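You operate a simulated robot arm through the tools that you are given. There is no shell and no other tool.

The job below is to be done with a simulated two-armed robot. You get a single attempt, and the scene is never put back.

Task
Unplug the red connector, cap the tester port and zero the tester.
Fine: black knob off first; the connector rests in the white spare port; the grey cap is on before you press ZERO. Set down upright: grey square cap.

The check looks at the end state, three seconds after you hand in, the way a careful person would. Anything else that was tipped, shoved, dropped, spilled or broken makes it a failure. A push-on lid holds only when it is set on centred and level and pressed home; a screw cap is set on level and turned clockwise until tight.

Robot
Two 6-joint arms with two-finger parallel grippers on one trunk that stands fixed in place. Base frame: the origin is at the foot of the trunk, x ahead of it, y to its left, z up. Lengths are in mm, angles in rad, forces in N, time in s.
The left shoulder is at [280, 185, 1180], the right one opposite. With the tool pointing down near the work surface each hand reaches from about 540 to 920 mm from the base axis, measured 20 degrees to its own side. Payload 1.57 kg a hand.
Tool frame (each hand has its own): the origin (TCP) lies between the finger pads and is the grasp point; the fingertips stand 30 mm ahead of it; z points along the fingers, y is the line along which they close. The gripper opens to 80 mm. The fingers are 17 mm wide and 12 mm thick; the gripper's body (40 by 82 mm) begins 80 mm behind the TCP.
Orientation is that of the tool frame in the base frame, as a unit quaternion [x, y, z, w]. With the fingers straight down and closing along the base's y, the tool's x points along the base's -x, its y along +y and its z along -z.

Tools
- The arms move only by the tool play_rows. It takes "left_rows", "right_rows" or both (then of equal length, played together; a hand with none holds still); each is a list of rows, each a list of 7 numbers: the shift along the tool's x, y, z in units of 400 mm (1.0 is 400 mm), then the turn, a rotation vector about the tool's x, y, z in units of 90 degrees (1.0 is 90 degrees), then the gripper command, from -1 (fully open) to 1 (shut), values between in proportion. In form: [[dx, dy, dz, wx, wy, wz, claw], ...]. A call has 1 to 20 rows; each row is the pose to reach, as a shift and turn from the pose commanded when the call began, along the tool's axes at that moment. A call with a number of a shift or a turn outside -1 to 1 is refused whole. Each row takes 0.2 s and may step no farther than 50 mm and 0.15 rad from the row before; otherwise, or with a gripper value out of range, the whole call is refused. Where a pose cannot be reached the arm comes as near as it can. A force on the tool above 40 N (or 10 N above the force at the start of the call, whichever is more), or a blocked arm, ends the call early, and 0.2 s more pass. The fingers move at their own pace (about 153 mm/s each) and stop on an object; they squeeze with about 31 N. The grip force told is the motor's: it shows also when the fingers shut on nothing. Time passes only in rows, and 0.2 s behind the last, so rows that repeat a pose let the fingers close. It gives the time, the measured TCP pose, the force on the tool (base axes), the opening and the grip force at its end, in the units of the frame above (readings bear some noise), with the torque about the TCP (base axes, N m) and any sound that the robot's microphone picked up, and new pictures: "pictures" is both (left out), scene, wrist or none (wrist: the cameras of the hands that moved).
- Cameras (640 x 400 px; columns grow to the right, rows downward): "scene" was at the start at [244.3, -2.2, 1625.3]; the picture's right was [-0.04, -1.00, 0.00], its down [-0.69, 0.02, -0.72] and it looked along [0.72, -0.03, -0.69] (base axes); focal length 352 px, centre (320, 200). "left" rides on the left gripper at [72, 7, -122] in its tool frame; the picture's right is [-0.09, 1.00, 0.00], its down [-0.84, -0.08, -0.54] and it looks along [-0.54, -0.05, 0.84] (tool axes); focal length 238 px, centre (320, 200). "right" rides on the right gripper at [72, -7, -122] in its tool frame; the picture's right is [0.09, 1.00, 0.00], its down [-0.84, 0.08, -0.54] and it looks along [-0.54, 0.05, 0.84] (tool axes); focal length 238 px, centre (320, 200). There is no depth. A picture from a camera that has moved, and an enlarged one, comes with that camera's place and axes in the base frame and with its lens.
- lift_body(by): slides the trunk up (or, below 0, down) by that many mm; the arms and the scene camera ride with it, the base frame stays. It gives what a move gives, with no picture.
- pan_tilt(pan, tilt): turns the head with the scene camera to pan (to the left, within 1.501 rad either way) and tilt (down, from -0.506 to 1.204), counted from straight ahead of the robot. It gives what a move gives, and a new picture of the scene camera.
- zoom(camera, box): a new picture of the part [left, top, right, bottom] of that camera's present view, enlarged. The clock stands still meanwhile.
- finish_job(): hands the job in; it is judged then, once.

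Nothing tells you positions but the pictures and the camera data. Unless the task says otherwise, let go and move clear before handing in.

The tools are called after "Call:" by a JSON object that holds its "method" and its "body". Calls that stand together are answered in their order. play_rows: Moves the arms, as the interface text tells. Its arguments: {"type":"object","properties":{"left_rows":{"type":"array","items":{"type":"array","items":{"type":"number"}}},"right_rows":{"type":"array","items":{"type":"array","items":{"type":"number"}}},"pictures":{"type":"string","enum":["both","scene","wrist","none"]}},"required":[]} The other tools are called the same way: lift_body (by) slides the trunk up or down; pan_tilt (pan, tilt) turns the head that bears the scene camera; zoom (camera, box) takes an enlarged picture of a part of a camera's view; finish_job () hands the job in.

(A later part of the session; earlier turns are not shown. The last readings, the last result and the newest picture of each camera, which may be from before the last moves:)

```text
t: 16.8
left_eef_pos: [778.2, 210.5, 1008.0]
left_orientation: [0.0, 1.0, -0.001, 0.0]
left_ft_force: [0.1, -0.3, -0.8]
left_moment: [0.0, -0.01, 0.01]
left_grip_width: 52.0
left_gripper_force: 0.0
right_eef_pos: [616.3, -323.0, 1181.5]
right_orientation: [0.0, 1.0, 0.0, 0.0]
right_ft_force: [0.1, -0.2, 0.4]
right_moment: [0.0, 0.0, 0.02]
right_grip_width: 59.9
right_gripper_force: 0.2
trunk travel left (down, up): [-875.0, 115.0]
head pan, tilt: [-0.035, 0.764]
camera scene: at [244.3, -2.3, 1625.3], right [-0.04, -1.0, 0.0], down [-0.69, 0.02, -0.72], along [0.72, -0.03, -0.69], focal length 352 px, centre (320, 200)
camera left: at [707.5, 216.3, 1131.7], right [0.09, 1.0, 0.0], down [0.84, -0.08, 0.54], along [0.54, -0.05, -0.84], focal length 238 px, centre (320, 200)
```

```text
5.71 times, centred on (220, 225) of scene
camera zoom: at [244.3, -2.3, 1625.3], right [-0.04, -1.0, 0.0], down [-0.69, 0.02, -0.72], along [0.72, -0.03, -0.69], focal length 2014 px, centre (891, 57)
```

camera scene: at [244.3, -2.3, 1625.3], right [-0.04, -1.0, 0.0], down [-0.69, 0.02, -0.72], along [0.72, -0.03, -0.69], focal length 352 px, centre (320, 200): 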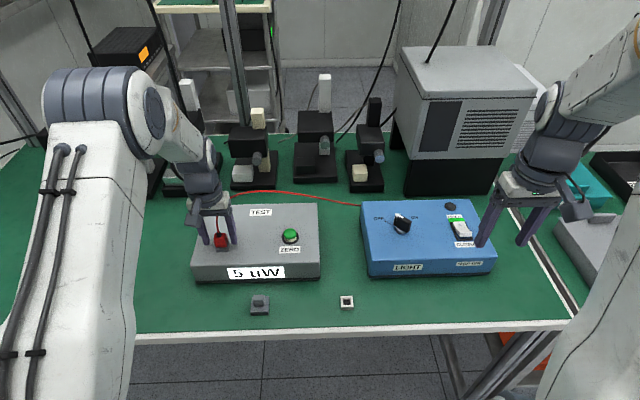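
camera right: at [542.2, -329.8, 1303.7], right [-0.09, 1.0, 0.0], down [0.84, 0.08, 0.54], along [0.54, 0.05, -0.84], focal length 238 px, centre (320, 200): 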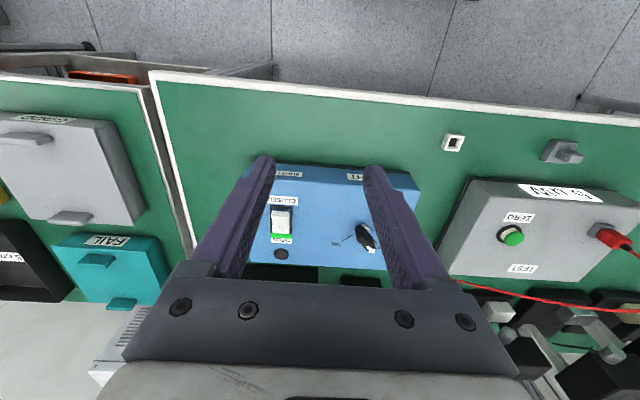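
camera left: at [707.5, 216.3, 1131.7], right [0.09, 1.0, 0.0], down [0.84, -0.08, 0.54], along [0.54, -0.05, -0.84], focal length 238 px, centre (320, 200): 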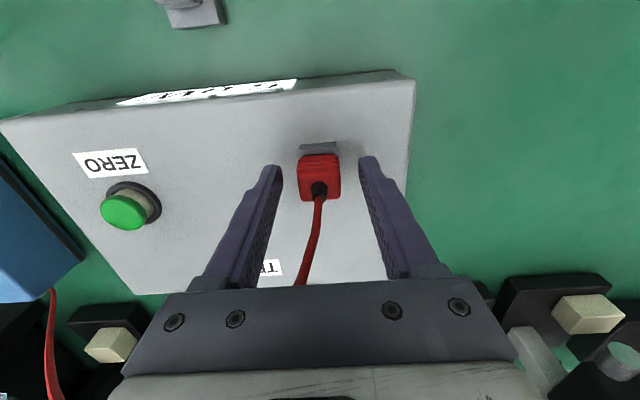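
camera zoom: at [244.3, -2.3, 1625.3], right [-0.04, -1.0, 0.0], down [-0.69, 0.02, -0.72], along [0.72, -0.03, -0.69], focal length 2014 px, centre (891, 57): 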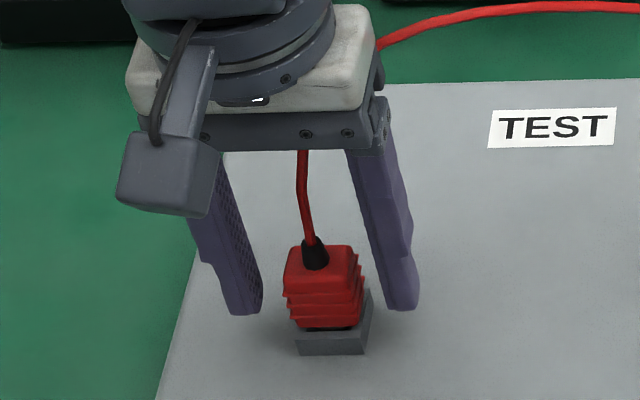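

The connector is centred between the fingers, with the tips just above the grey port. I'll close on it.

Call:
{"method": "play_rows", "body": {"left_rows": [[0.003, -0.0015, 0, 0, 0, 0, 0], [0.003, -0.0015, 0, 0, 0, 0, 0.5], [0.003, -0.0015, 0, 0, 0, 0, 1], [0.003, -0.0015, 0, 0, 0, 0, 1], [0.003, -0.0015, 0, 0, 0, 0, 1]], "pictures": "wrist"}}

Call:
{"method": "zoom", "body": {"camera": "left", "box": [240, 120, 400, 220]}}

```text
t: 18.0
left_eef_pos: [777.0, 211.5, 1009.6]
left_orientation: [0.0, 1.0, 0.0, 0.0]
left_ft_force: [0.5, 1.2, -0.9]
left_moment: [-0.02, -0.03, -0.01]
left_grip_width: 24.8
left_gripper_force: 31.6
right_eef_pos: [615.2, -323.4, 1181.0]
right_orientation: [0.0, 1.0, 0.0, 0.0]
right_ft_force: [0.3, 0.0, -0.2]
right_moment: [-0.02, 0.02, 0.01]
right_grip_width: 60.0
right_gripper_force: 0.1
trunk travel left (down, up): [-875.0, 115.0]
head pan, tilt: [-0.035, 0.764]
camera left: at [706.3, 215.7, 1132.1], right [0.09, 1.0, 0.0], down [0.84, -0.08, 0.54], along [0.54, -0.05, -0.84], focal length 238 px, centre (320, 200)
```

left: 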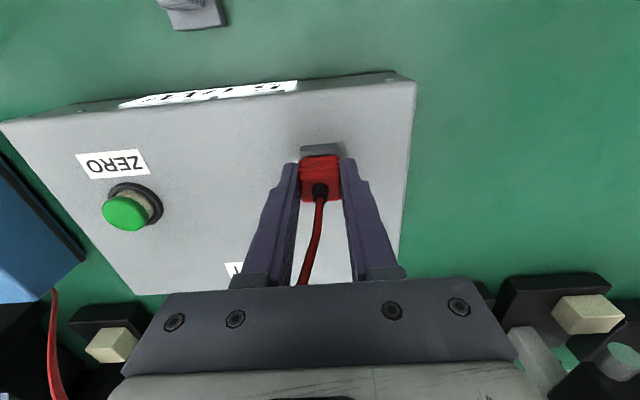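

```text
4.00 times, centred on (320, 170) of left
camera zoom: at [706.3, 215.7, 1132.1], right [0.09, 1.0, 0.0], down [0.84, -0.08, 0.54], along [0.54, -0.05, -0.84], focal length 953 px, centre (320, 320)
```

zoom: 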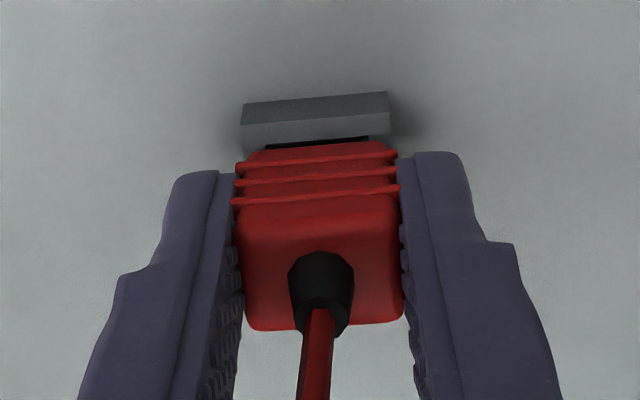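

I have the connector at 24.8 mm. I'll pull it straight up.

Call:
{"method": "play_rows", "body": {"left_rows": [[0, 0, -0.01, 0, 0, 0, 1], [0, 0, -0.025, 0, 0, 0, 1], [0, 0, -0.045, 0, 0, 0, 1], [0, 0, -0.07, 0, 0, 0, 1], [0, 0, -0.1, 0, 0, 0, 1], [0, 0, -0.14, 0, 0, 0, 1], [0, 0, -0.18, 0, 0, 0, 1]]}}

Call:
{"method": "zoom", "body": {"camera": "scene", "box": [180, 180, 260, 260]}}

Call:
{"method": "zoom", "body": {"camera": "left", "box": [240, 100, 400, 220]}}

```text
t: 19.6
left_eef_pos: [778.5, 209.2, 1082.6]
left_orientation: [-0.001, 1.0, -0.001, -0.001]
left_ft_force: [0.3, -0.4, 0.2]
left_moment: [-0.03, 0.0, 0.01]
left_grip_width: 24.8
left_gripper_force: 30.2
right_eef_pos: [615.3, -323.4, 1181.0]
right_orientation: [0.001, 1.0, 0.0, 0.0]
right_ft_force: [0.6, 0.3, 0.6]
right_moment: [0.01, 0.0, 0.0]
right_grip_width: 60.3
right_gripper_force: 0.0
trunk travel left (down, up): [-875.0, 115.0]
head pan, tilt: [-0.035, 0.764]
camera scene: at [244.3, -2.3, 1625.3], right [-0.04, -1.0, 0.0], down [-0.69, 0.02, -0.72], along [0.72, -0.03, -0.69], focal length 352 px, centre (320, 200)
camera left: at [706.3, 215.2, 1205.3], right [0.09, 1.0, 0.0], down [0.84, -0.08, 0.54], along [0.54, -0.05, -0.84], focal length 238 px, centre (320, 200)
```

scene: 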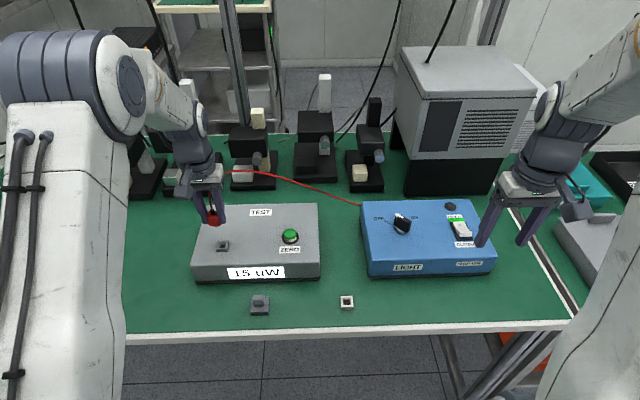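
left: 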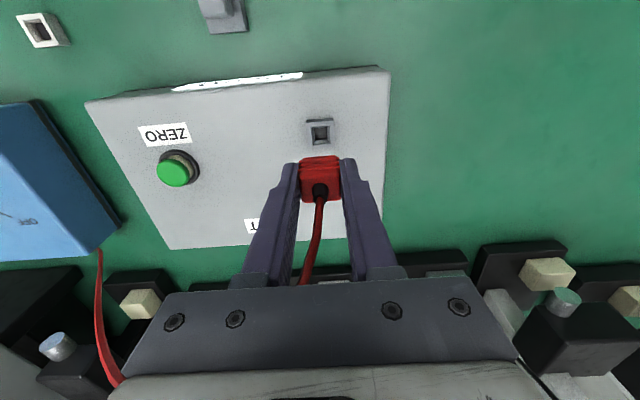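

```text
5.00 times, centred on (220, 220) of scene
camera zoom: at [244.3, -2.3, 1625.3], right [-0.04, -1.0, 0.0], down [-0.69, 0.02, -0.72], along [0.72, -0.03, -0.69], focal length 1762 px, centre (820, 100)
```

zoom: 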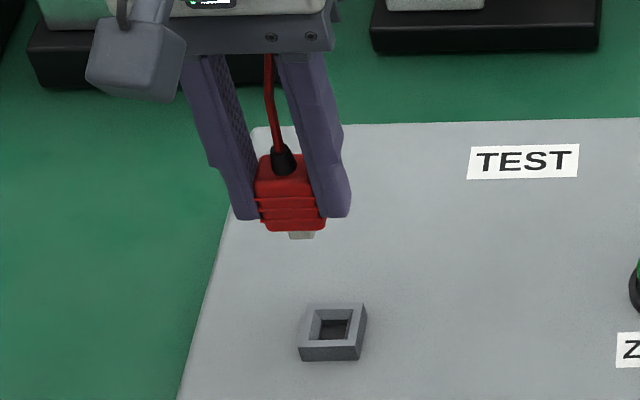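

```text
3.33 times, centred on (320, 160) of left
camera zoom: at [706.3, 215.2, 1205.3], right [0.09, 1.0, 0.0], down [0.84, -0.08, 0.54], along [0.54, -0.05, -0.84], focal length 794 px, centre (320, 333)
```

zoom: 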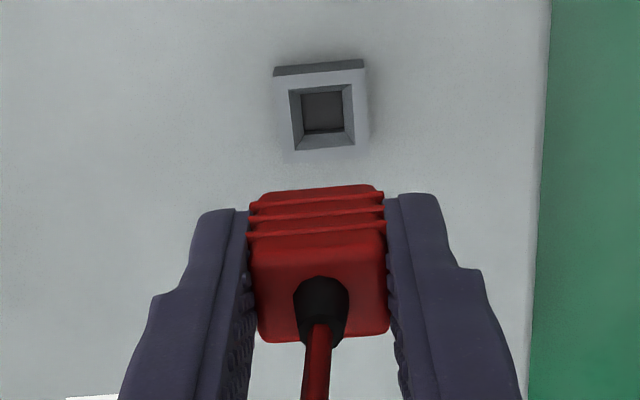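

The connector is out and the tester port shows a tapered square socket. I'll carry it at height over to the white spare port while the right hand moves farther aside.

Call:
{"method": "play_rows", "body": {"left_rows": [[0.028, -0.072, 0.0, 0, 0, 0, 1], [0.057, -0.145, 0.0, 0, 0, 0, 1], [0.085, -0.217, 0.0, 0, 0, 0, 1], [0.114, -0.289, 0.0, 0, 0, 0, 1], [0.142, -0.362, 0.0, 0, 0, 0, 1], [0.17, -0.434, 0.0, 0, 0, 0, 1], [0.199, -0.506, 0.0, 0, 0, 0, 1], [0.227, -0.578, 0.02, 0, 0, 0, 1], [0.256, -0.651, 0.05, 0, 0, 0, 1], [0.284, -0.723, 0.081, 0, 0, 0, 1]], "right_rows": [[0, -0.025, 0, 0, 0, 0, -0.5], [0, -0.05, 0, 0, 0, 0, -0.5], [0, -0.075, 0, 0, 0, 0, -0.5], [0, -0.1, 0, 0, 0, 0, -0.5], [0, -0.125, 0, 0, 0, 0, -0.5], [0, -0.15, 0, 0, 0, 0, -0.5], [0, -0.175, 0, 0, 0, 0, -0.5], [0, -0.2, 0, 0, 0, 0, -0.5], [0, -0.225, 0, 0, 0, 0, -0.5], [0, -0.25, 0, 0, 0, 0, -0.5]]}}

Call:
{"method": "zoom", "body": {"camera": "left", "box": [240, 80, 400, 220]}}

Call:
{"method": "zoom", "body": {"camera": "scene", "box": [300, 240, 400, 320]}}

```text
t: 21.8
left_eef_pos: [664.5, -81.4, 1050.0]
left_orientation: [0.0, 1.0, 0.0, -0.001]
left_ft_force: [-0.4, 0.3, -0.2]
left_moment: [0.02, 0.0, 0.01]
left_grip_width: 24.7
left_gripper_force: 30.8
right_eef_pos: [613.6, -424.6, 1182.9]
right_orientation: [0.0, 1.0, -0.001, 0.0]
right_ft_force: [0.0, 0.8, 0.0]
right_moment: [-0.03, -0.01, 0.02]
right_grip_width: 60.2
right_gripper_force: 0.0
trunk travel left (down, up): [-875.0, 115.0]
head pan, tilt: [-0.035, 0.764]
camera scene: at [244.3, -2.3, 1625.3], right [-0.04, -1.0, 0.0], down [-0.69, 0.02, -0.72], along [0.72, -0.03, -0.69], focal length 352 px, centre (320, 200)
camera right: at [542.3, -432.4, 1306.2], right [-0.09, 1.0, 0.0], down [0.84, 0.08, 0.54], along [0.54, 0.05, -0.84], focal length 238 px, centre (320, 200)
camera left: at [593.0, -75.5, 1173.1], right [0.09, 1.0, 0.0], down [0.84, -0.08, 0.54], along [0.54, -0.05, -0.84], focal length 238 px, centre (320, 200)
```

scene: 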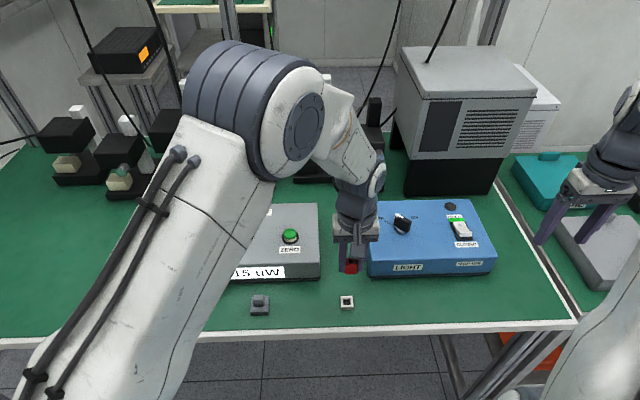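
right: 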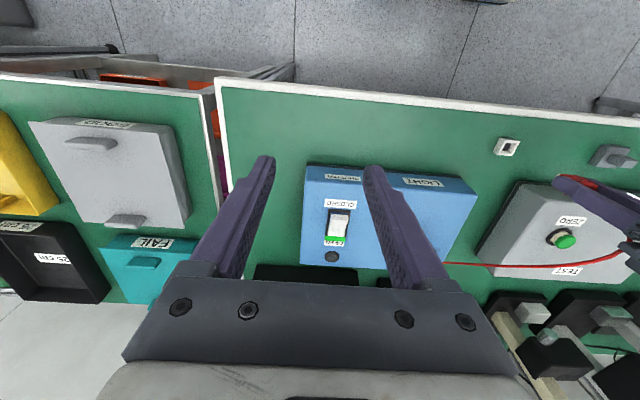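
left: 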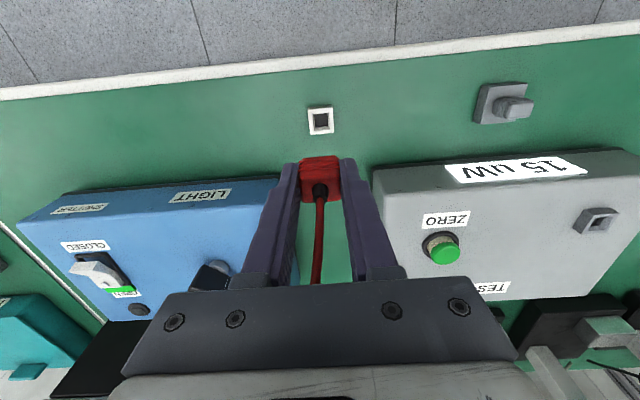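

```text
2.86 times, centred on (320, 150) of left
camera zoom: at [593.0, -75.5, 1173.1], right [0.09, 1.0, 0.0], down [0.84, -0.08, 0.54], along [0.54, -0.05, -0.84], focal length 681 px, centre (320, 343)
```

zoom: 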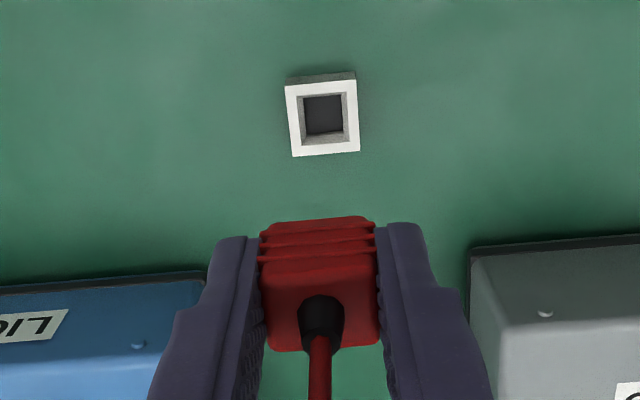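

```text
5.00 times, centred on (350, 280) of scene
camera zoom: at [244.3, -2.3, 1625.3], right [-0.04, -1.0, 0.0], down [-0.69, 0.02, -0.72], along [0.72, -0.03, -0.69], focal length 1762 px, centre (170, -200)
```

zoom: 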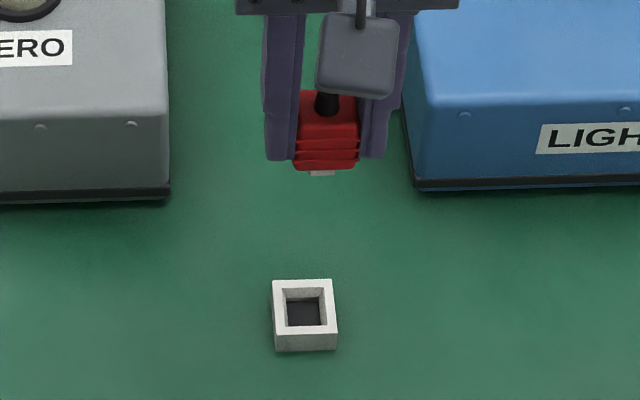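

The spare port sits just ahead of and below the connector, at about (664.2, -80.4). I'll correct the lateral offset and lower partway for a closer check.

Call:
{"method": "play_rows", "body": {"left_rows": [[0.0015, 0.0047, 0.06, 0, 0, 0, 1], [0.0015, 0.0047, 0.12, 0, 0, 0, 1], [0.0015, 0.0047, 0.16, 0, 0, 0, 1], [0.0015, 0.0047, 0.16, 0, 0, 0, 1]]}}

Call:
{"method": "zoom", "body": {"camera": "left", "box": [260, 100, 380, 200]}}

Call:
{"method": "zoom", "body": {"camera": "scene", "box": [310, 240, 390, 320]}}

```text
t: 22.8
left_eef_pos: [663.4, -77.1, 983.6]
left_orientation: [0.0, 1.0, -0.001, 0.0]
left_ft_force: [0.3, 0.0, -0.6]
left_moment: [-0.04, 0.01, 0.01]
left_grip_width: 24.7
left_gripper_force: 30.7
right_eef_pos: [613.1, -426.3, 1184.4]
right_orientation: [0.0, 1.0, 0.001, 0.0]
right_ft_force: [-0.4, -0.8, -0.1]
right_moment: [0.0, 0.02, -0.02]
right_grip_width: 59.8
right_gripper_force: 0.1
trunk travel left (down, up): [-875.0, 115.0]
head pan, tilt: [-0.035, 0.764]
camera scene: at [244.3, -2.4, 1625.3], right [-0.04, -1.0, 0.0], down [-0.69, 0.02, -0.72], along [0.72, -0.03, -0.69], focal length 352 px, centre (320, 200)
camera left: at [592.8, -71.5, 1107.7], right [0.09, 1.0, 0.0], down [0.84, -0.08, 0.54], along [0.54, -0.05, -0.84], focal length 238 px, centre (320, 200)
```

scene: 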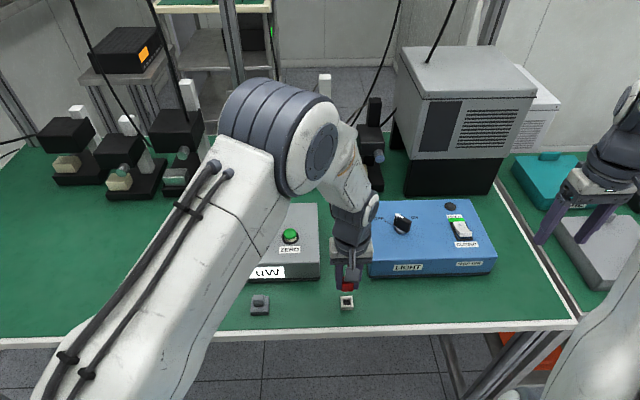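
left: 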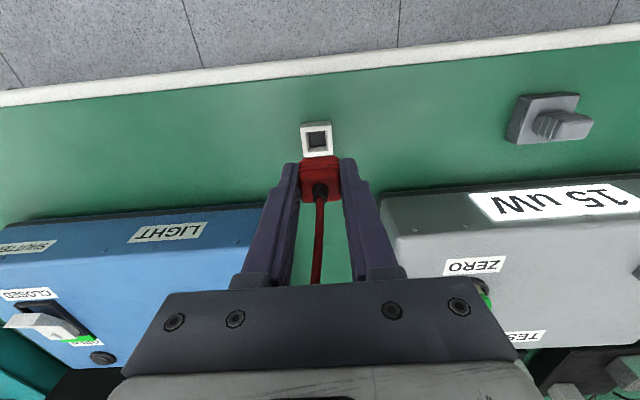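

```text
4.00 times, centred on (320, 150) of left
camera zoom: at [592.8, -71.5, 1107.7], right [0.09, 1.0, 0.0], down [0.84, -0.08, 0.54], along [0.54, -0.05, -0.84], focal length 953 px, centre (320, 400)
```

zoom: 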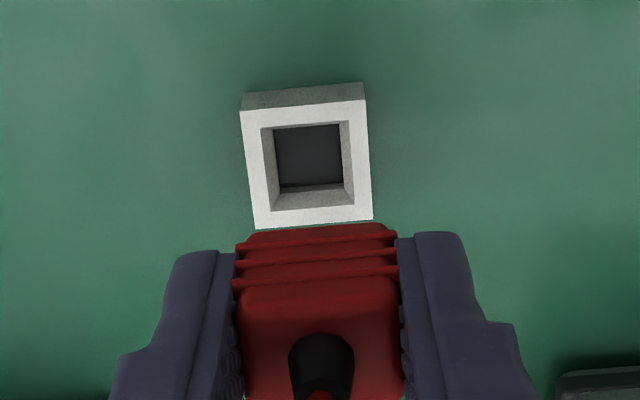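

```text
5.00 times, centred on (350, 280) of scene
camera zoom: at [244.3, -2.4, 1625.3], right [-0.04, -1.0, 0.0], down [-0.69, 0.02, -0.72], along [0.72, -0.03, -0.69], focal length 1762 px, centre (170, -200)
```

zoom: 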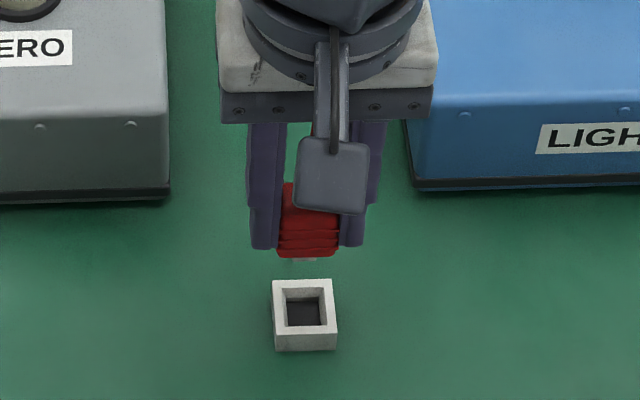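

The port sits about 2.8 mm to -y of the connector axis. I'll correct that and lower to just above contact.

Call:
{"method": "play_rows", "body": {"left_rows": [[0.00125, -0.007, 0.0, 0, 0, 0, 1], [0.00125, -0.007, 0.03, 0, 0, 0, 1], [0.00125, -0.007, 0.05, 0, 0, 0, 1], [0.00125, -0.007, 0.05, 0, 0, 0, 1], [0.00125, -0.007, 0.05, 0, 0, 0, 1]]}}

Call:
{"method": "zoom", "body": {"camera": "left", "box": [260, 100, 380, 200]}}

Call:
{"method": "zoom", "body": {"camera": "scene", "box": [310, 250, 380, 320]}}

```text
t: 24.0
left_eef_pos: [662.8, -80.1, 964.0]
left_orientation: [0.0, 1.0, 0.001, 0.0]
left_ft_force: [-0.8, 0.0, -0.7]
left_moment: [-0.03, -0.02, -0.01]
left_grip_width: 24.5
left_gripper_force: 30.8
right_eef_pos: [614.7, -426.4, 1184.8]
right_orientation: [0.0, 1.0, -0.001, -0.001]
right_ft_force: [0.4, 0.1, -0.2]
right_moment: [-0.04, 0.01, 0.01]
right_grip_width: 60.1
right_gripper_force: 0.0
trunk travel left (down, up): [-875.0, 115.0]
head pan, tilt: [-0.035, 0.764]
camera scene: at [244.3, -2.4, 1625.3], right [-0.04, -1.0, 0.0], down [-0.69, 0.02, -0.72], along [0.72, -0.03, -0.69], focal length 352 px, centre (320, 200)
camera left: at [591.5, -74.9, 1087.8], right [0.09, 1.0, 0.0], down [0.84, -0.08, 0.54], along [0.54, -0.05, -0.84], focal length 238 px, centre (320, 200)
```

scene: 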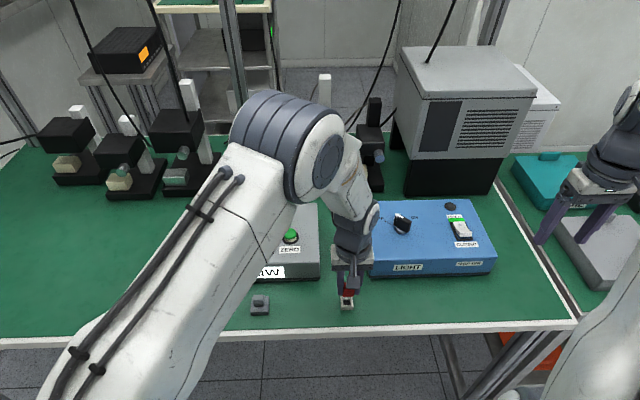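
left: 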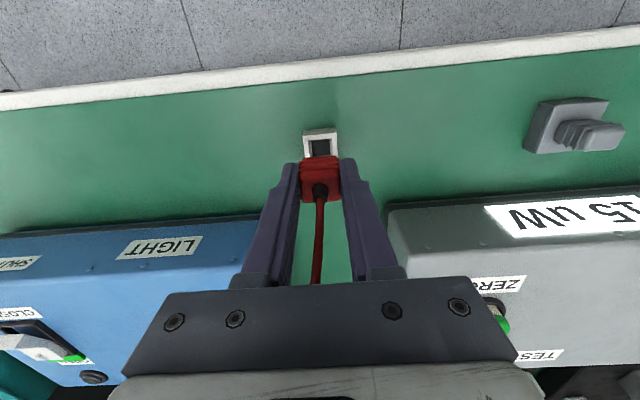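

```text
4.00 times, centred on (320, 150) of left
camera zoom: at [591.5, -74.9, 1087.8], right [0.09, 1.0, 0.0], down [0.84, -0.08, 0.54], along [0.54, -0.05, -0.84], focal length 953 px, centre (320, 400)
```

zoom: 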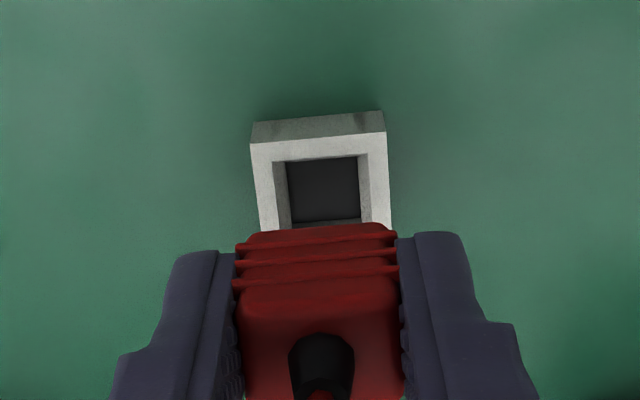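

```text
5.71 times, centred on (345, 285) of scene
camera zoom: at [244.3, -2.4, 1625.3], right [-0.04, -1.0, 0.0], down [-0.69, 0.02, -0.72], along [0.72, -0.03, -0.69], focal length 2014 px, centre (177, -286)
```

zoom: 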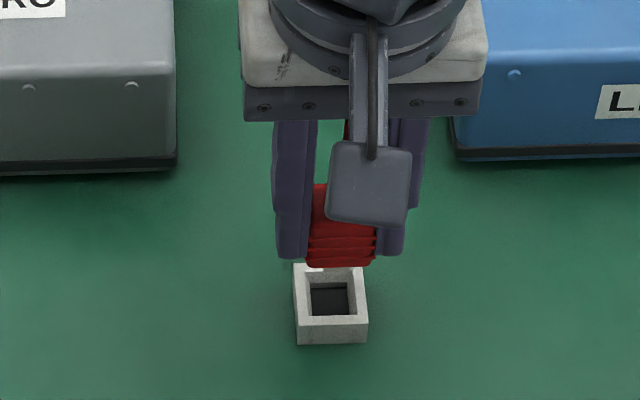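

The port edge now lines up with how the tester port looked when plugged in (within about 0.4 mm). I'll push down slowly to insert.

Call:
{"method": "play_rows", "body": {"left_rows": [[0, 0, 0.02, 0, 0, 0, 1], [0, 0, 0.04, 0, 0, 0, 1], [0, 0, 0.055, 0, 0, 0, 1], [0, 0, 0.06, 0, 0, 0, 1], [0, 0, 0.065, 0, 0, 0, 1], [0, 0, 0.07, 0, 0, 0, 1], [0, 0, 0.075, 0, 0, 0, 1], [0, 0, 0.079, 0, 0, 0, 1], [0, 0, 0.079, 0, 0, 0, 1]]}}

Call:
{"method": "zoom", "body": {"camera": "left", "box": [260, 100, 380, 200]}}

Call:
{"method": "zoom", "body": {"camera": "scene", "box": [310, 260, 380, 320]}}

```text
t: 26.0
left_eef_pos: [663.0, -80.8, 932.5]
left_orientation: [0.0, 1.0, 0.0, 0.0]
left_ft_force: [-0.2, -0.1, -0.7]
left_moment: [-0.03, -0.03, 0.03]
left_grip_width: 24.3
left_gripper_force: 31.3
right_eef_pos: [615.3, -424.9, 1183.6]
right_orientation: [0.0, 1.0, 0.0, 0.0]
right_ft_force: [0.6, -1.0, 0.0]
right_moment: [-0.01, -0.02, 0.0]
right_grip_width: 60.1
right_gripper_force: 0.0
trunk travel left (down, up): [-875.0, 115.0]
head pan, tilt: [-0.035, 0.764]
camera scene: at [244.3, -2.4, 1625.3], right [-0.04, -1.0, 0.0], down [-0.69, 0.02, -0.72], along [0.72, -0.03, -0.69], focal length 352 px, centre (320, 200)
camera left: at [591.9, -74.8, 1056.3], right [0.09, 1.0, 0.0], down [0.84, -0.08, 0.54], along [0.54, -0.05, -0.84], focal length 238 px, centre (320, 200)
```

scene: 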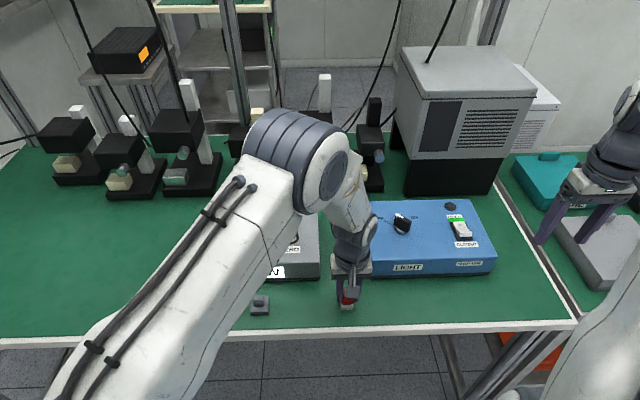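
left: 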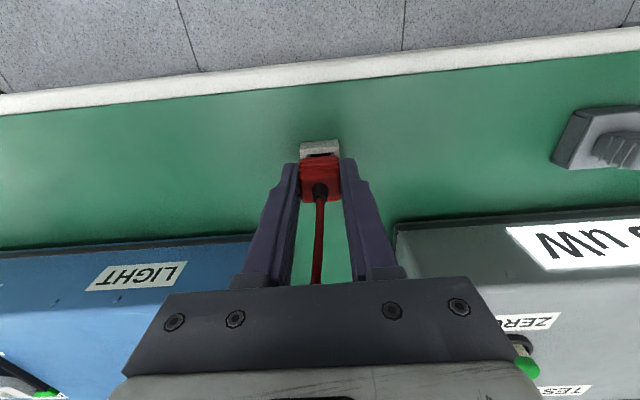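

```text
4.00 times, centred on (320, 150) of left
camera zoom: at [591.9, -74.8, 1056.3], right [0.09, 1.0, 0.0], down [0.84, -0.08, 0.54], along [0.54, -0.05, -0.84], focal length 953 px, centre (320, 400)
```

zoom: 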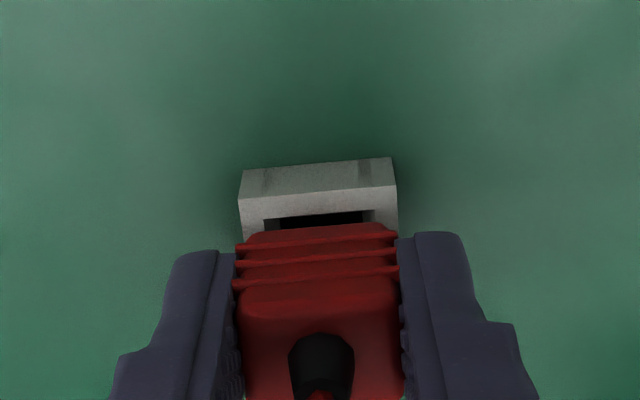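

```text
6.67 times, centred on (345, 290) of scene
camera zoom: at [244.3, -2.4, 1625.3], right [-0.04, -1.0, 0.0], down [-0.69, 0.02, -0.72], along [0.72, -0.03, -0.69], focal length 2349 px, centre (153, -400)
```

zoom: 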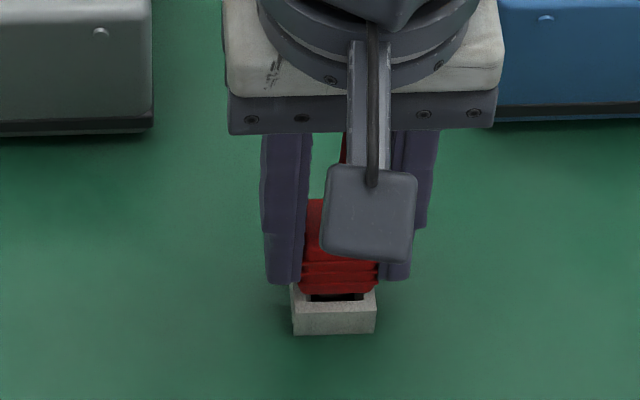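

No contact force yet and a gap is still visible, so the spare port's top is a little lower than I estimated. I'll keep pushing down gently.

Call:
{"method": "play_rows", "body": {"left_rows": [[0, 0, 0.003, 0, 0, 0, 1], [0, 0, 0.006, 0, 0, 0, 1], [0, 0, 0.009, 0, 0, 0, 1], [0, 0, 0.012, 0, 0, 0, 1]], "pictures": "wrist"}}

Call:
{"method": "zoom", "body": {"camera": "left", "box": [260, 100, 380, 200]}}

```text
t: 27.0
left_eef_pos: [662.8, -80.9, 929.5]
left_orientation: [0.0, 1.0, -0.001, 0.001]
left_ft_force: [-2.9, 5.4, 26.0]
left_moment: [0.2, 0.06, 0.01]
left_grip_width: 24.7
left_gripper_force: 30.9
right_eef_pos: [614.3, -425.8, 1184.2]
right_orientation: [0.0, 1.0, 0.0, 0.0]
right_ft_force: [0.5, -0.3, -0.6]
right_moment: [0.01, -0.01, -0.01]
right_grip_width: 60.1
right_gripper_force: 0.0
trunk travel left (down, up): [-875.0, 115.0]
head pan, tilt: [-0.035, 0.764]
camera left: at [591.8, -74.6, 1053.4], right [0.09, 1.0, 0.0], down [0.84, -0.08, 0.54], along [0.54, -0.05, -0.84], focal length 238 px, centre (320, 200)
```

left: 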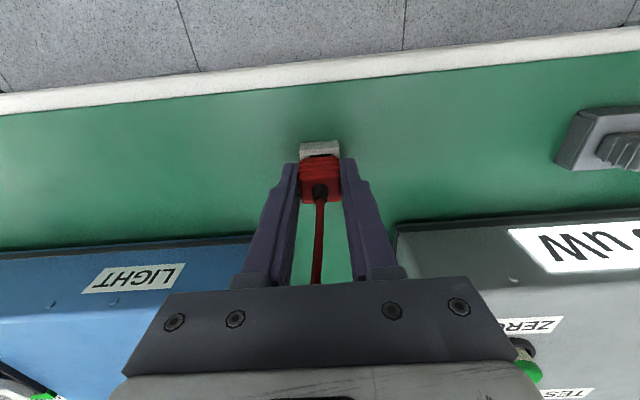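

```text
4.00 times, centred on (320, 150) of left
camera zoom: at [591.8, -74.6, 1053.4], right [0.09, 1.0, 0.0], down [0.84, -0.08, 0.54], along [0.54, -0.05, -0.84], focal length 953 px, centre (320, 400)
```

zoom: 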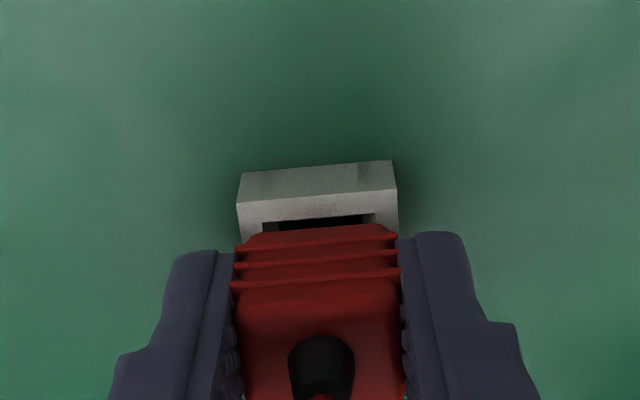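

There is 26 N of contact, and the connector's height above the port matches its plugged-in geometry on the tester, so it's seated. I'll ease the pressure, open, and check that it stays put.

Call:
{"method": "play_rows", "body": {"left_rows": [[0, 0, -0.004, 0, 0, 0, 1], [0, 0, -0.005, 0, 0, 0, 1], [0, 0, -0.005, 0, 0, 0, 1]], "pictures": "none"}}

```text
t: 27.8
left_eef_pos: [664.3, -81.2, 931.4]
left_orientation: [0.001, 1.0, -0.001, 0.001]
left_ft_force: [3.5, 4.0, 17.7]
left_moment: [0.11, -0.16, 0.0]
left_grip_width: 24.6
left_gripper_force: 31.4
right_eef_pos: [615.7, -424.6, 1184.4]
right_orientation: [0.001, 1.0, 0.0, 0.0]
right_ft_force: [-0.8, 0.7, 0.8]
right_moment: [-0.01, -0.01, 0.0]
right_grip_width: 59.9
right_gripper_force: 0.2
trunk travel left (down, up): [-875.0, 115.0]
head pan, tilt: [-0.035, 0.764]
```

Call:
{"method": "play_rows", "body": {"left_rows": [[0, 0, -0.002, 0, 0, 0, 0.1], [0, 0, -0.003, 0, 0, 0, -0.2], [0, 0, -0.003, 0, 0, 0, -0.3], [0, 0, -0.003, 0, 0, 0, -0.3]]}}

Call:
{"method": "zoom", "body": {"camera": "left", "box": [260, 100, 380, 220]}}

Call:
{"method": "zoom", "body": {"camera": "scene", "box": [310, 260, 380, 320]}}

```text
t: 28.8
left_eef_pos: [663.6, -80.4, 931.5]
left_orientation: [0.0, 1.0, 0.001, 0.001]
left_ft_force: [0.3, 0.3, 0.4]
left_moment: [0.01, -0.01, -0.01]
left_grip_width: 51.8
left_gripper_force: 0.1
right_eef_pos: [615.1, -425.0, 1183.3]
right_orientation: [-0.001, 1.0, -0.001, 0.0]
right_ft_force: [0.8, -0.3, -0.1]
right_moment: [-0.05, 0.0, 0.04]
right_grip_width: 60.0
right_gripper_force: 0.0
trunk travel left (down, up): [-875.0, 115.0]
head pan, tilt: [-0.035, 0.764]
camera scene: at [244.3, -2.3, 1625.3], right [-0.04, -1.0, 0.0], down [-0.69, 0.02, -0.72], along [0.72, -0.03, -0.69], focal length 352 px, centre (320, 200)
camera left: at [591.9, -74.8, 1054.6], right [0.09, 1.0, 0.0], down [0.84, -0.08, 0.54], along [0.54, -0.05, -0.84], focal length 238 px, centre (320, 200)
```

scene: 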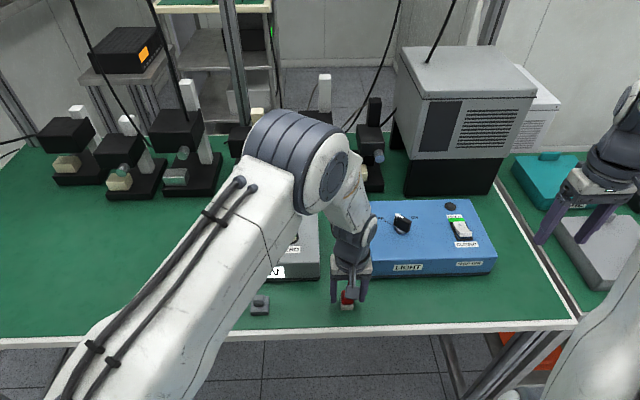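
left: 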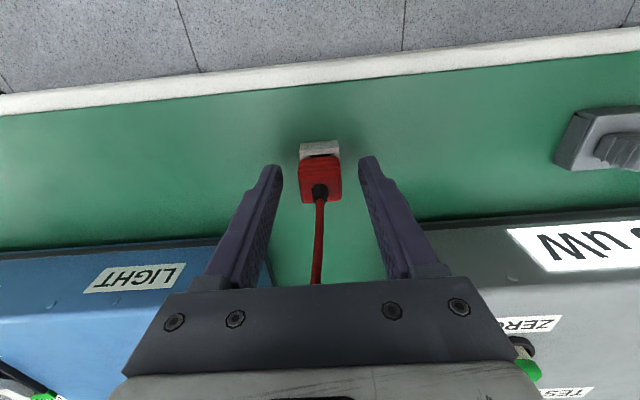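

```text
3.33 times, centred on (320, 160) of left
camera zoom: at [591.9, -74.8, 1054.6], right [0.09, 1.0, 0.0], down [0.84, -0.08, 0.54], along [0.54, -0.05, -0.84], focal length 794 px, centre (320, 333)
```

zoom: 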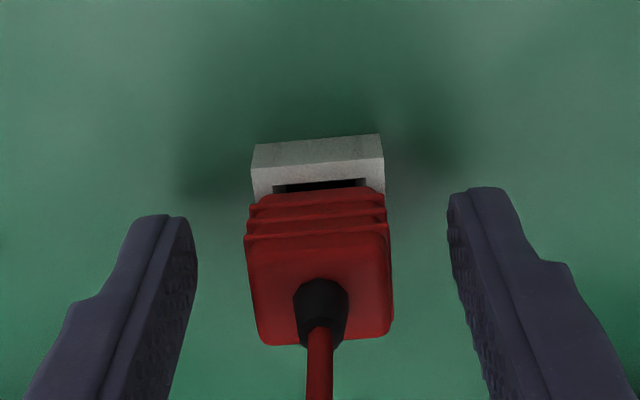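

```text
6.67 times, centred on (345, 290) of scene
camera zoom: at [244.3, -2.3, 1625.3], right [-0.04, -1.0, 0.0], down [-0.69, 0.02, -0.72], along [0.72, -0.03, -0.69], focal length 2349 px, centre (153, -400)
```

zoom: 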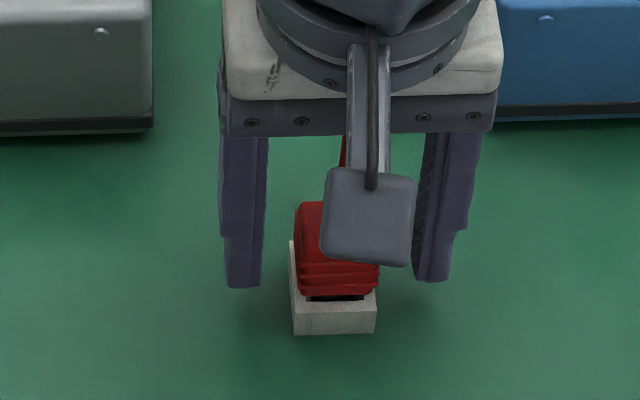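

The connector stays upright in the spare port. I'll rise straight up and look again.

Call:
{"method": "play_rows", "body": {"left_rows": [[0, 0, -0.04, 0, 0, 0, -0.5], [0, 0, -0.12, 0, 0, 0, -0.5], [0, 0, -0.22, 0, 0, 0, -0.5], [0, 0, -0.32, 0, 0, 0, -0.5], [0, 0.1, -0.36, 0, 0, 0, -0.6], [0, 0.2, -0.37, 0, 0, 0, -0.6], [0, 0.3, -0.37, 0, 0, 0, -0.6], [0, 0.4, -0.37, 0, 0, 0, -0.6], [-0.003, 0.5, -0.37, 0, 0, 0, -0.6]]}}

Call:
{"method": "zoom", "body": {"camera": "left", "box": [100, 70, 380, 230]}}

Call:
{"method": "zoom", "body": {"camera": "scene", "box": [300, 230, 400, 330]}}

Call:
{"method": "zoom", "body": {"camera": "left", "box": [280, 80, 360, 140]}}

```text
t: 30.8
left_eef_pos: [663.0, 120.6, 1081.0]
left_orientation: [0.0, 1.0, 0.0, 0.001]
left_ft_force: [0.6, 0.0, 0.9]
left_moment: [0.02, 0.01, 0.05]
left_grip_width: 63.9
left_gripper_force: 0.1
right_eef_pos: [615.5, -425.2, 1183.5]
right_orientation: [0.0, 1.0, 0.0, 0.0]
right_ft_force: [-0.7, -0.4, 0.1]
right_moment: [0.0, -0.03, 0.0]
right_grip_width: 60.0
right_gripper_force: 0.1
trunk travel left (down, up): [-875.0, 115.0]
head pan, tilt: [-0.035, 0.764]
camera scene: at [244.3, -2.3, 1625.3], right [-0.04, -1.0, 0.0], down [-0.69, 0.02, -0.72], along [0.72, -0.03, -0.69], focal length 352 px, centre (320, 200)
camera left: at [591.8, 127.0, 1204.4], right [0.09, 1.0, 0.0], down [0.84, -0.08, 0.54], along [0.54, -0.05, -0.84], focal length 238 px, centre (320, 200)
```

scene: 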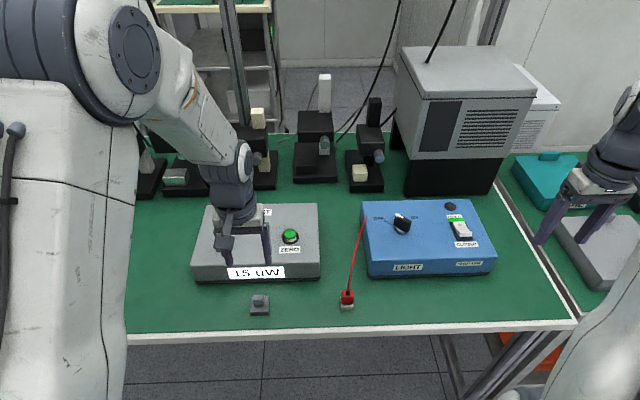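
left: 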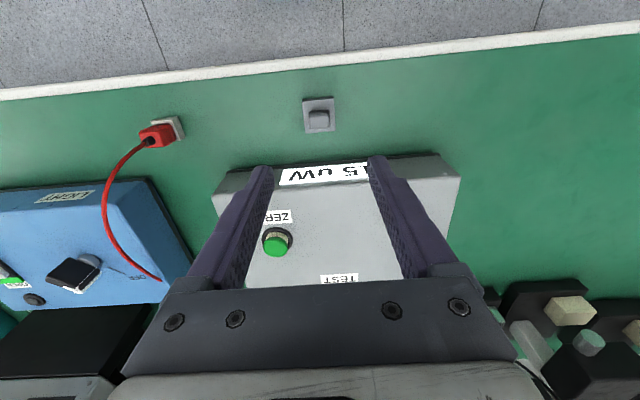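

```text
2.29 times, centred on (240, 150) of left
camera zoom: at [591.8, 127.0, 1204.4], right [0.09, 1.0, 0.0], down [0.84, -0.08, 0.54], along [0.54, -0.05, -0.84], focal length 545 px, centre (503, 314)
```

zoom: 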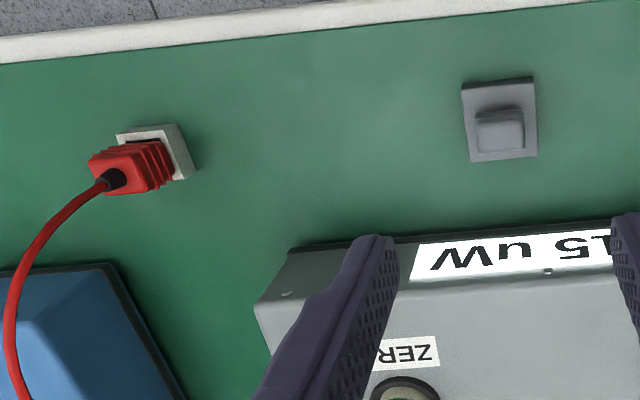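

```text
4.00 times, centred on (350, 280) of scene
camera zoom: at [244.3, -2.3, 1625.3], right [-0.04, -1.0, 0.0], down [-0.69, 0.02, -0.72], along [0.72, -0.03, -0.69], focal length 1409 px, centre (200, -120)
```

zoom: 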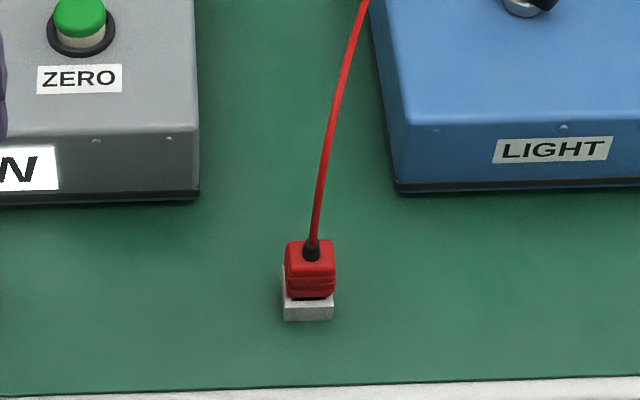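

```text
6.67 times, centred on (320, 110) of left
camera zoom: at [591.8, 127.0, 1204.4], right [0.09, 1.0, 0.0], down [0.84, -0.08, 0.54], along [0.54, -0.05, -0.84], focal length 1589 px, centre (320, 800)
```

zoom: 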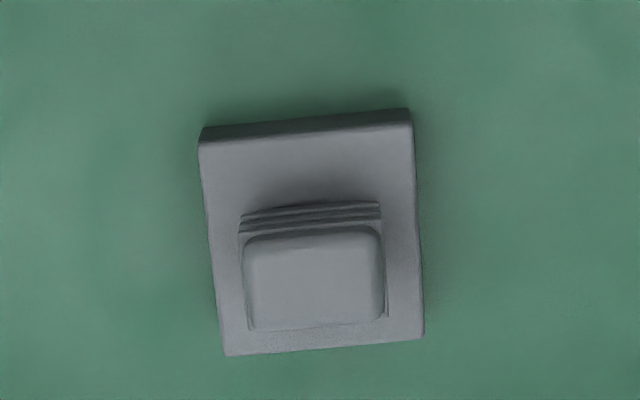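

The connector appears to sit in the spare port. I'll check its seating depth against the original plugged view.

Call:
{"method": "zoom", "body": {"camera": "scene", "box": [322, 280, 372, 320]}}

Call:
{"method": "zoom", "body": {"camera": "left", "box": [130, 105, 200, 160]}}

Call:
{"method": "zoom", "body": {"camera": "right", "box": [480, 110, 580, 180]}}

```text
10.00 times, centred on (347, 300) of scene
camera zoom: at [244.3, -2.3, 1625.3], right [-0.04, -1.0, 0.0], down [-0.69, 0.02, -0.72], along [0.72, -0.03, -0.69], focal length 3524 px, centre (50, -800)
```

zoom: 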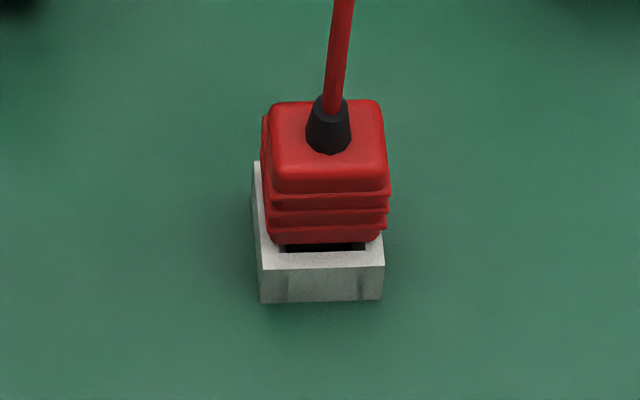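

```text
7.27 times, centred on (165, 132) of left
camera zoom: at [591.8, 127.0, 1204.4], right [0.09, 1.0, 0.0], down [0.84, -0.08, 0.54], along [0.54, -0.05, -0.84], focal length 1734 px, centre (1447, 691)
```

zoom: 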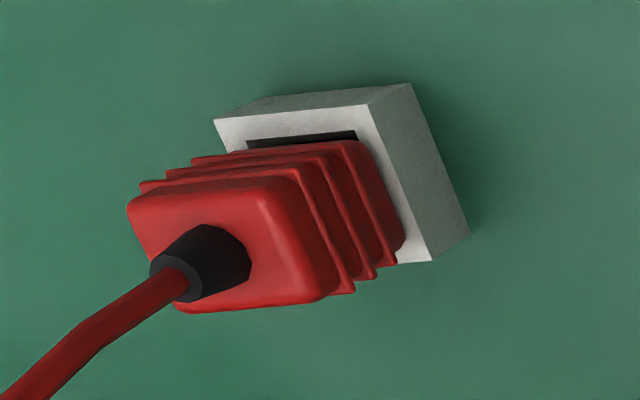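

```text
5.71 times, centred on (530, 145) of right
camera zoom: at [542.3, -432.3, 1306.3], right [-0.09, 1.0, 0.0], down [0.84, 0.08, 0.54], along [0.54, 0.05, -0.84], focal length 1362 px, centre (-880, 514)
```

zoom: 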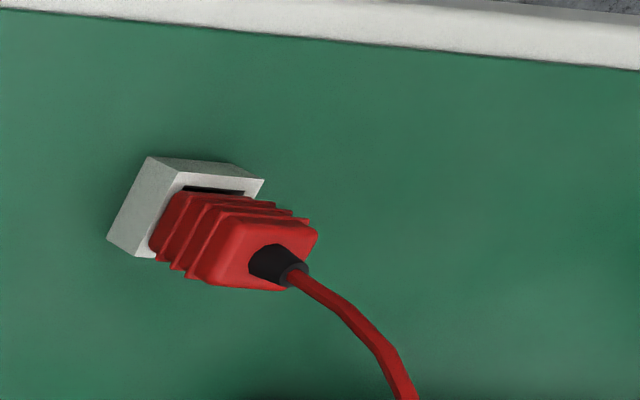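

The connector is seated to within about a millimetre of its original plug depth. Next is the grey cap: its grip knob is centred near (664.2, 119.6), with the top at about z 921 and the plate top at about 898. I'll descend partway and check.

Call:
{"method": "play_rows", "body": {"left_rows": [[-0.001, -0.001, 0.08, 0, 0, 0, -0.3], [-0.001, -0.001, 0.17, 0, 0, 0, -0.3], [-0.001, -0.001, 0.25, 0, 0, 0, -0.3], [-0.001, -0.001, 0.3, 0, 0, 0, -0.3], [-0.001, -0.001, 0.3, 0, 0, 0, -0.3], [-0.001, -0.001, 0.3, 0, 0, 0, -0.3]]}}

Call:
{"method": "zoom", "body": {"camera": "left", "box": [240, 110, 400, 210]}}

Call:
{"method": "zoom", "body": {"camera": "scene", "box": [220, 250, 300, 320]}}

```text
t: 32.2
left_eef_pos: [666.0, 120.0, 959.7]
left_orientation: [0.001, 1.0, 0.001, 0.0]
left_ft_force: [0.7, -0.7, -0.5]
left_moment: [0.03, -0.01, 0.0]
left_grip_width: 52.0
left_gripper_force: 0.0
right_eef_pos: [614.0, -425.2, 1184.3]
right_orientation: [0.0, 1.0, 0.001, 0.0]
right_ft_force: [0.2, -0.3, -0.1]
right_moment: [0.02, 0.03, 0.01]
right_grip_width: 60.2
right_gripper_force: 0.0
trunk travel left (down, up): [-875.0, 115.0]
head pan, tilt: [-0.035, 0.764]
camera scene: at [244.2, -2.3, 1625.3], right [-0.04, -1.0, 0.0], down [-0.69, 0.02, -0.72], along [0.72, -0.03, -0.69], focal length 352 px, centre (320, 200)
camera left: at [595.0, 125.4, 1082.6], right [0.09, 1.0, 0.0], down [0.84, -0.08, 0.54], along [0.54, -0.05, -0.84], focal length 238 px, centre (320, 200)
```

scene: 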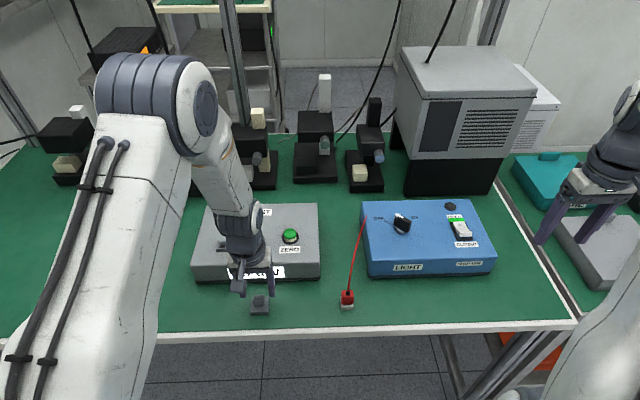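
left: 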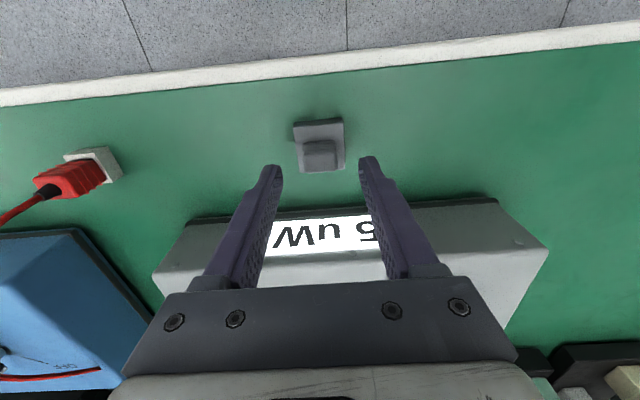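

```text
4.00 times, centred on (320, 160) of left
camera zoom: at [595.0, 125.4, 1082.6], right [0.09, 1.0, 0.0], down [0.84, -0.08, 0.54], along [0.54, -0.05, -0.84], focal length 953 px, centre (320, 360)
```

zoom: 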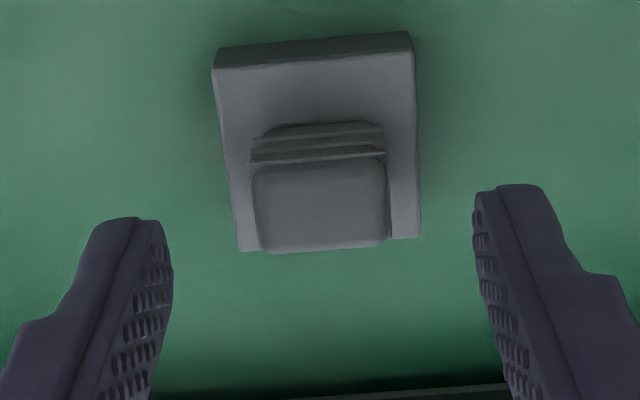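

```text
5.71 times, centred on (260, 285) of scene
camera zoom: at [244.2, -2.3, 1625.3], right [-0.04, -1.0, 0.0], down [-0.69, 0.02, -0.72], along [0.72, -0.03, -0.69], focal length 2014 px, centre (663, -286)
```

zoom: 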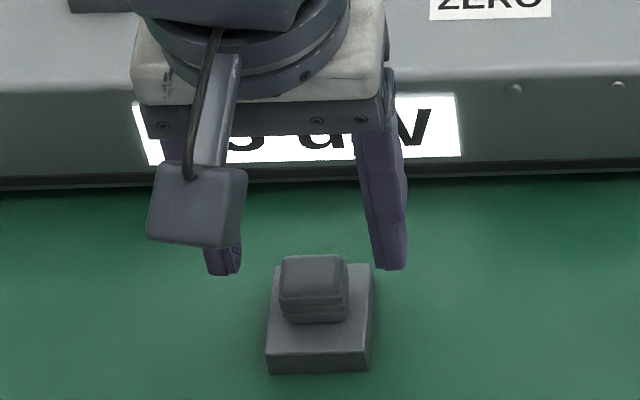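

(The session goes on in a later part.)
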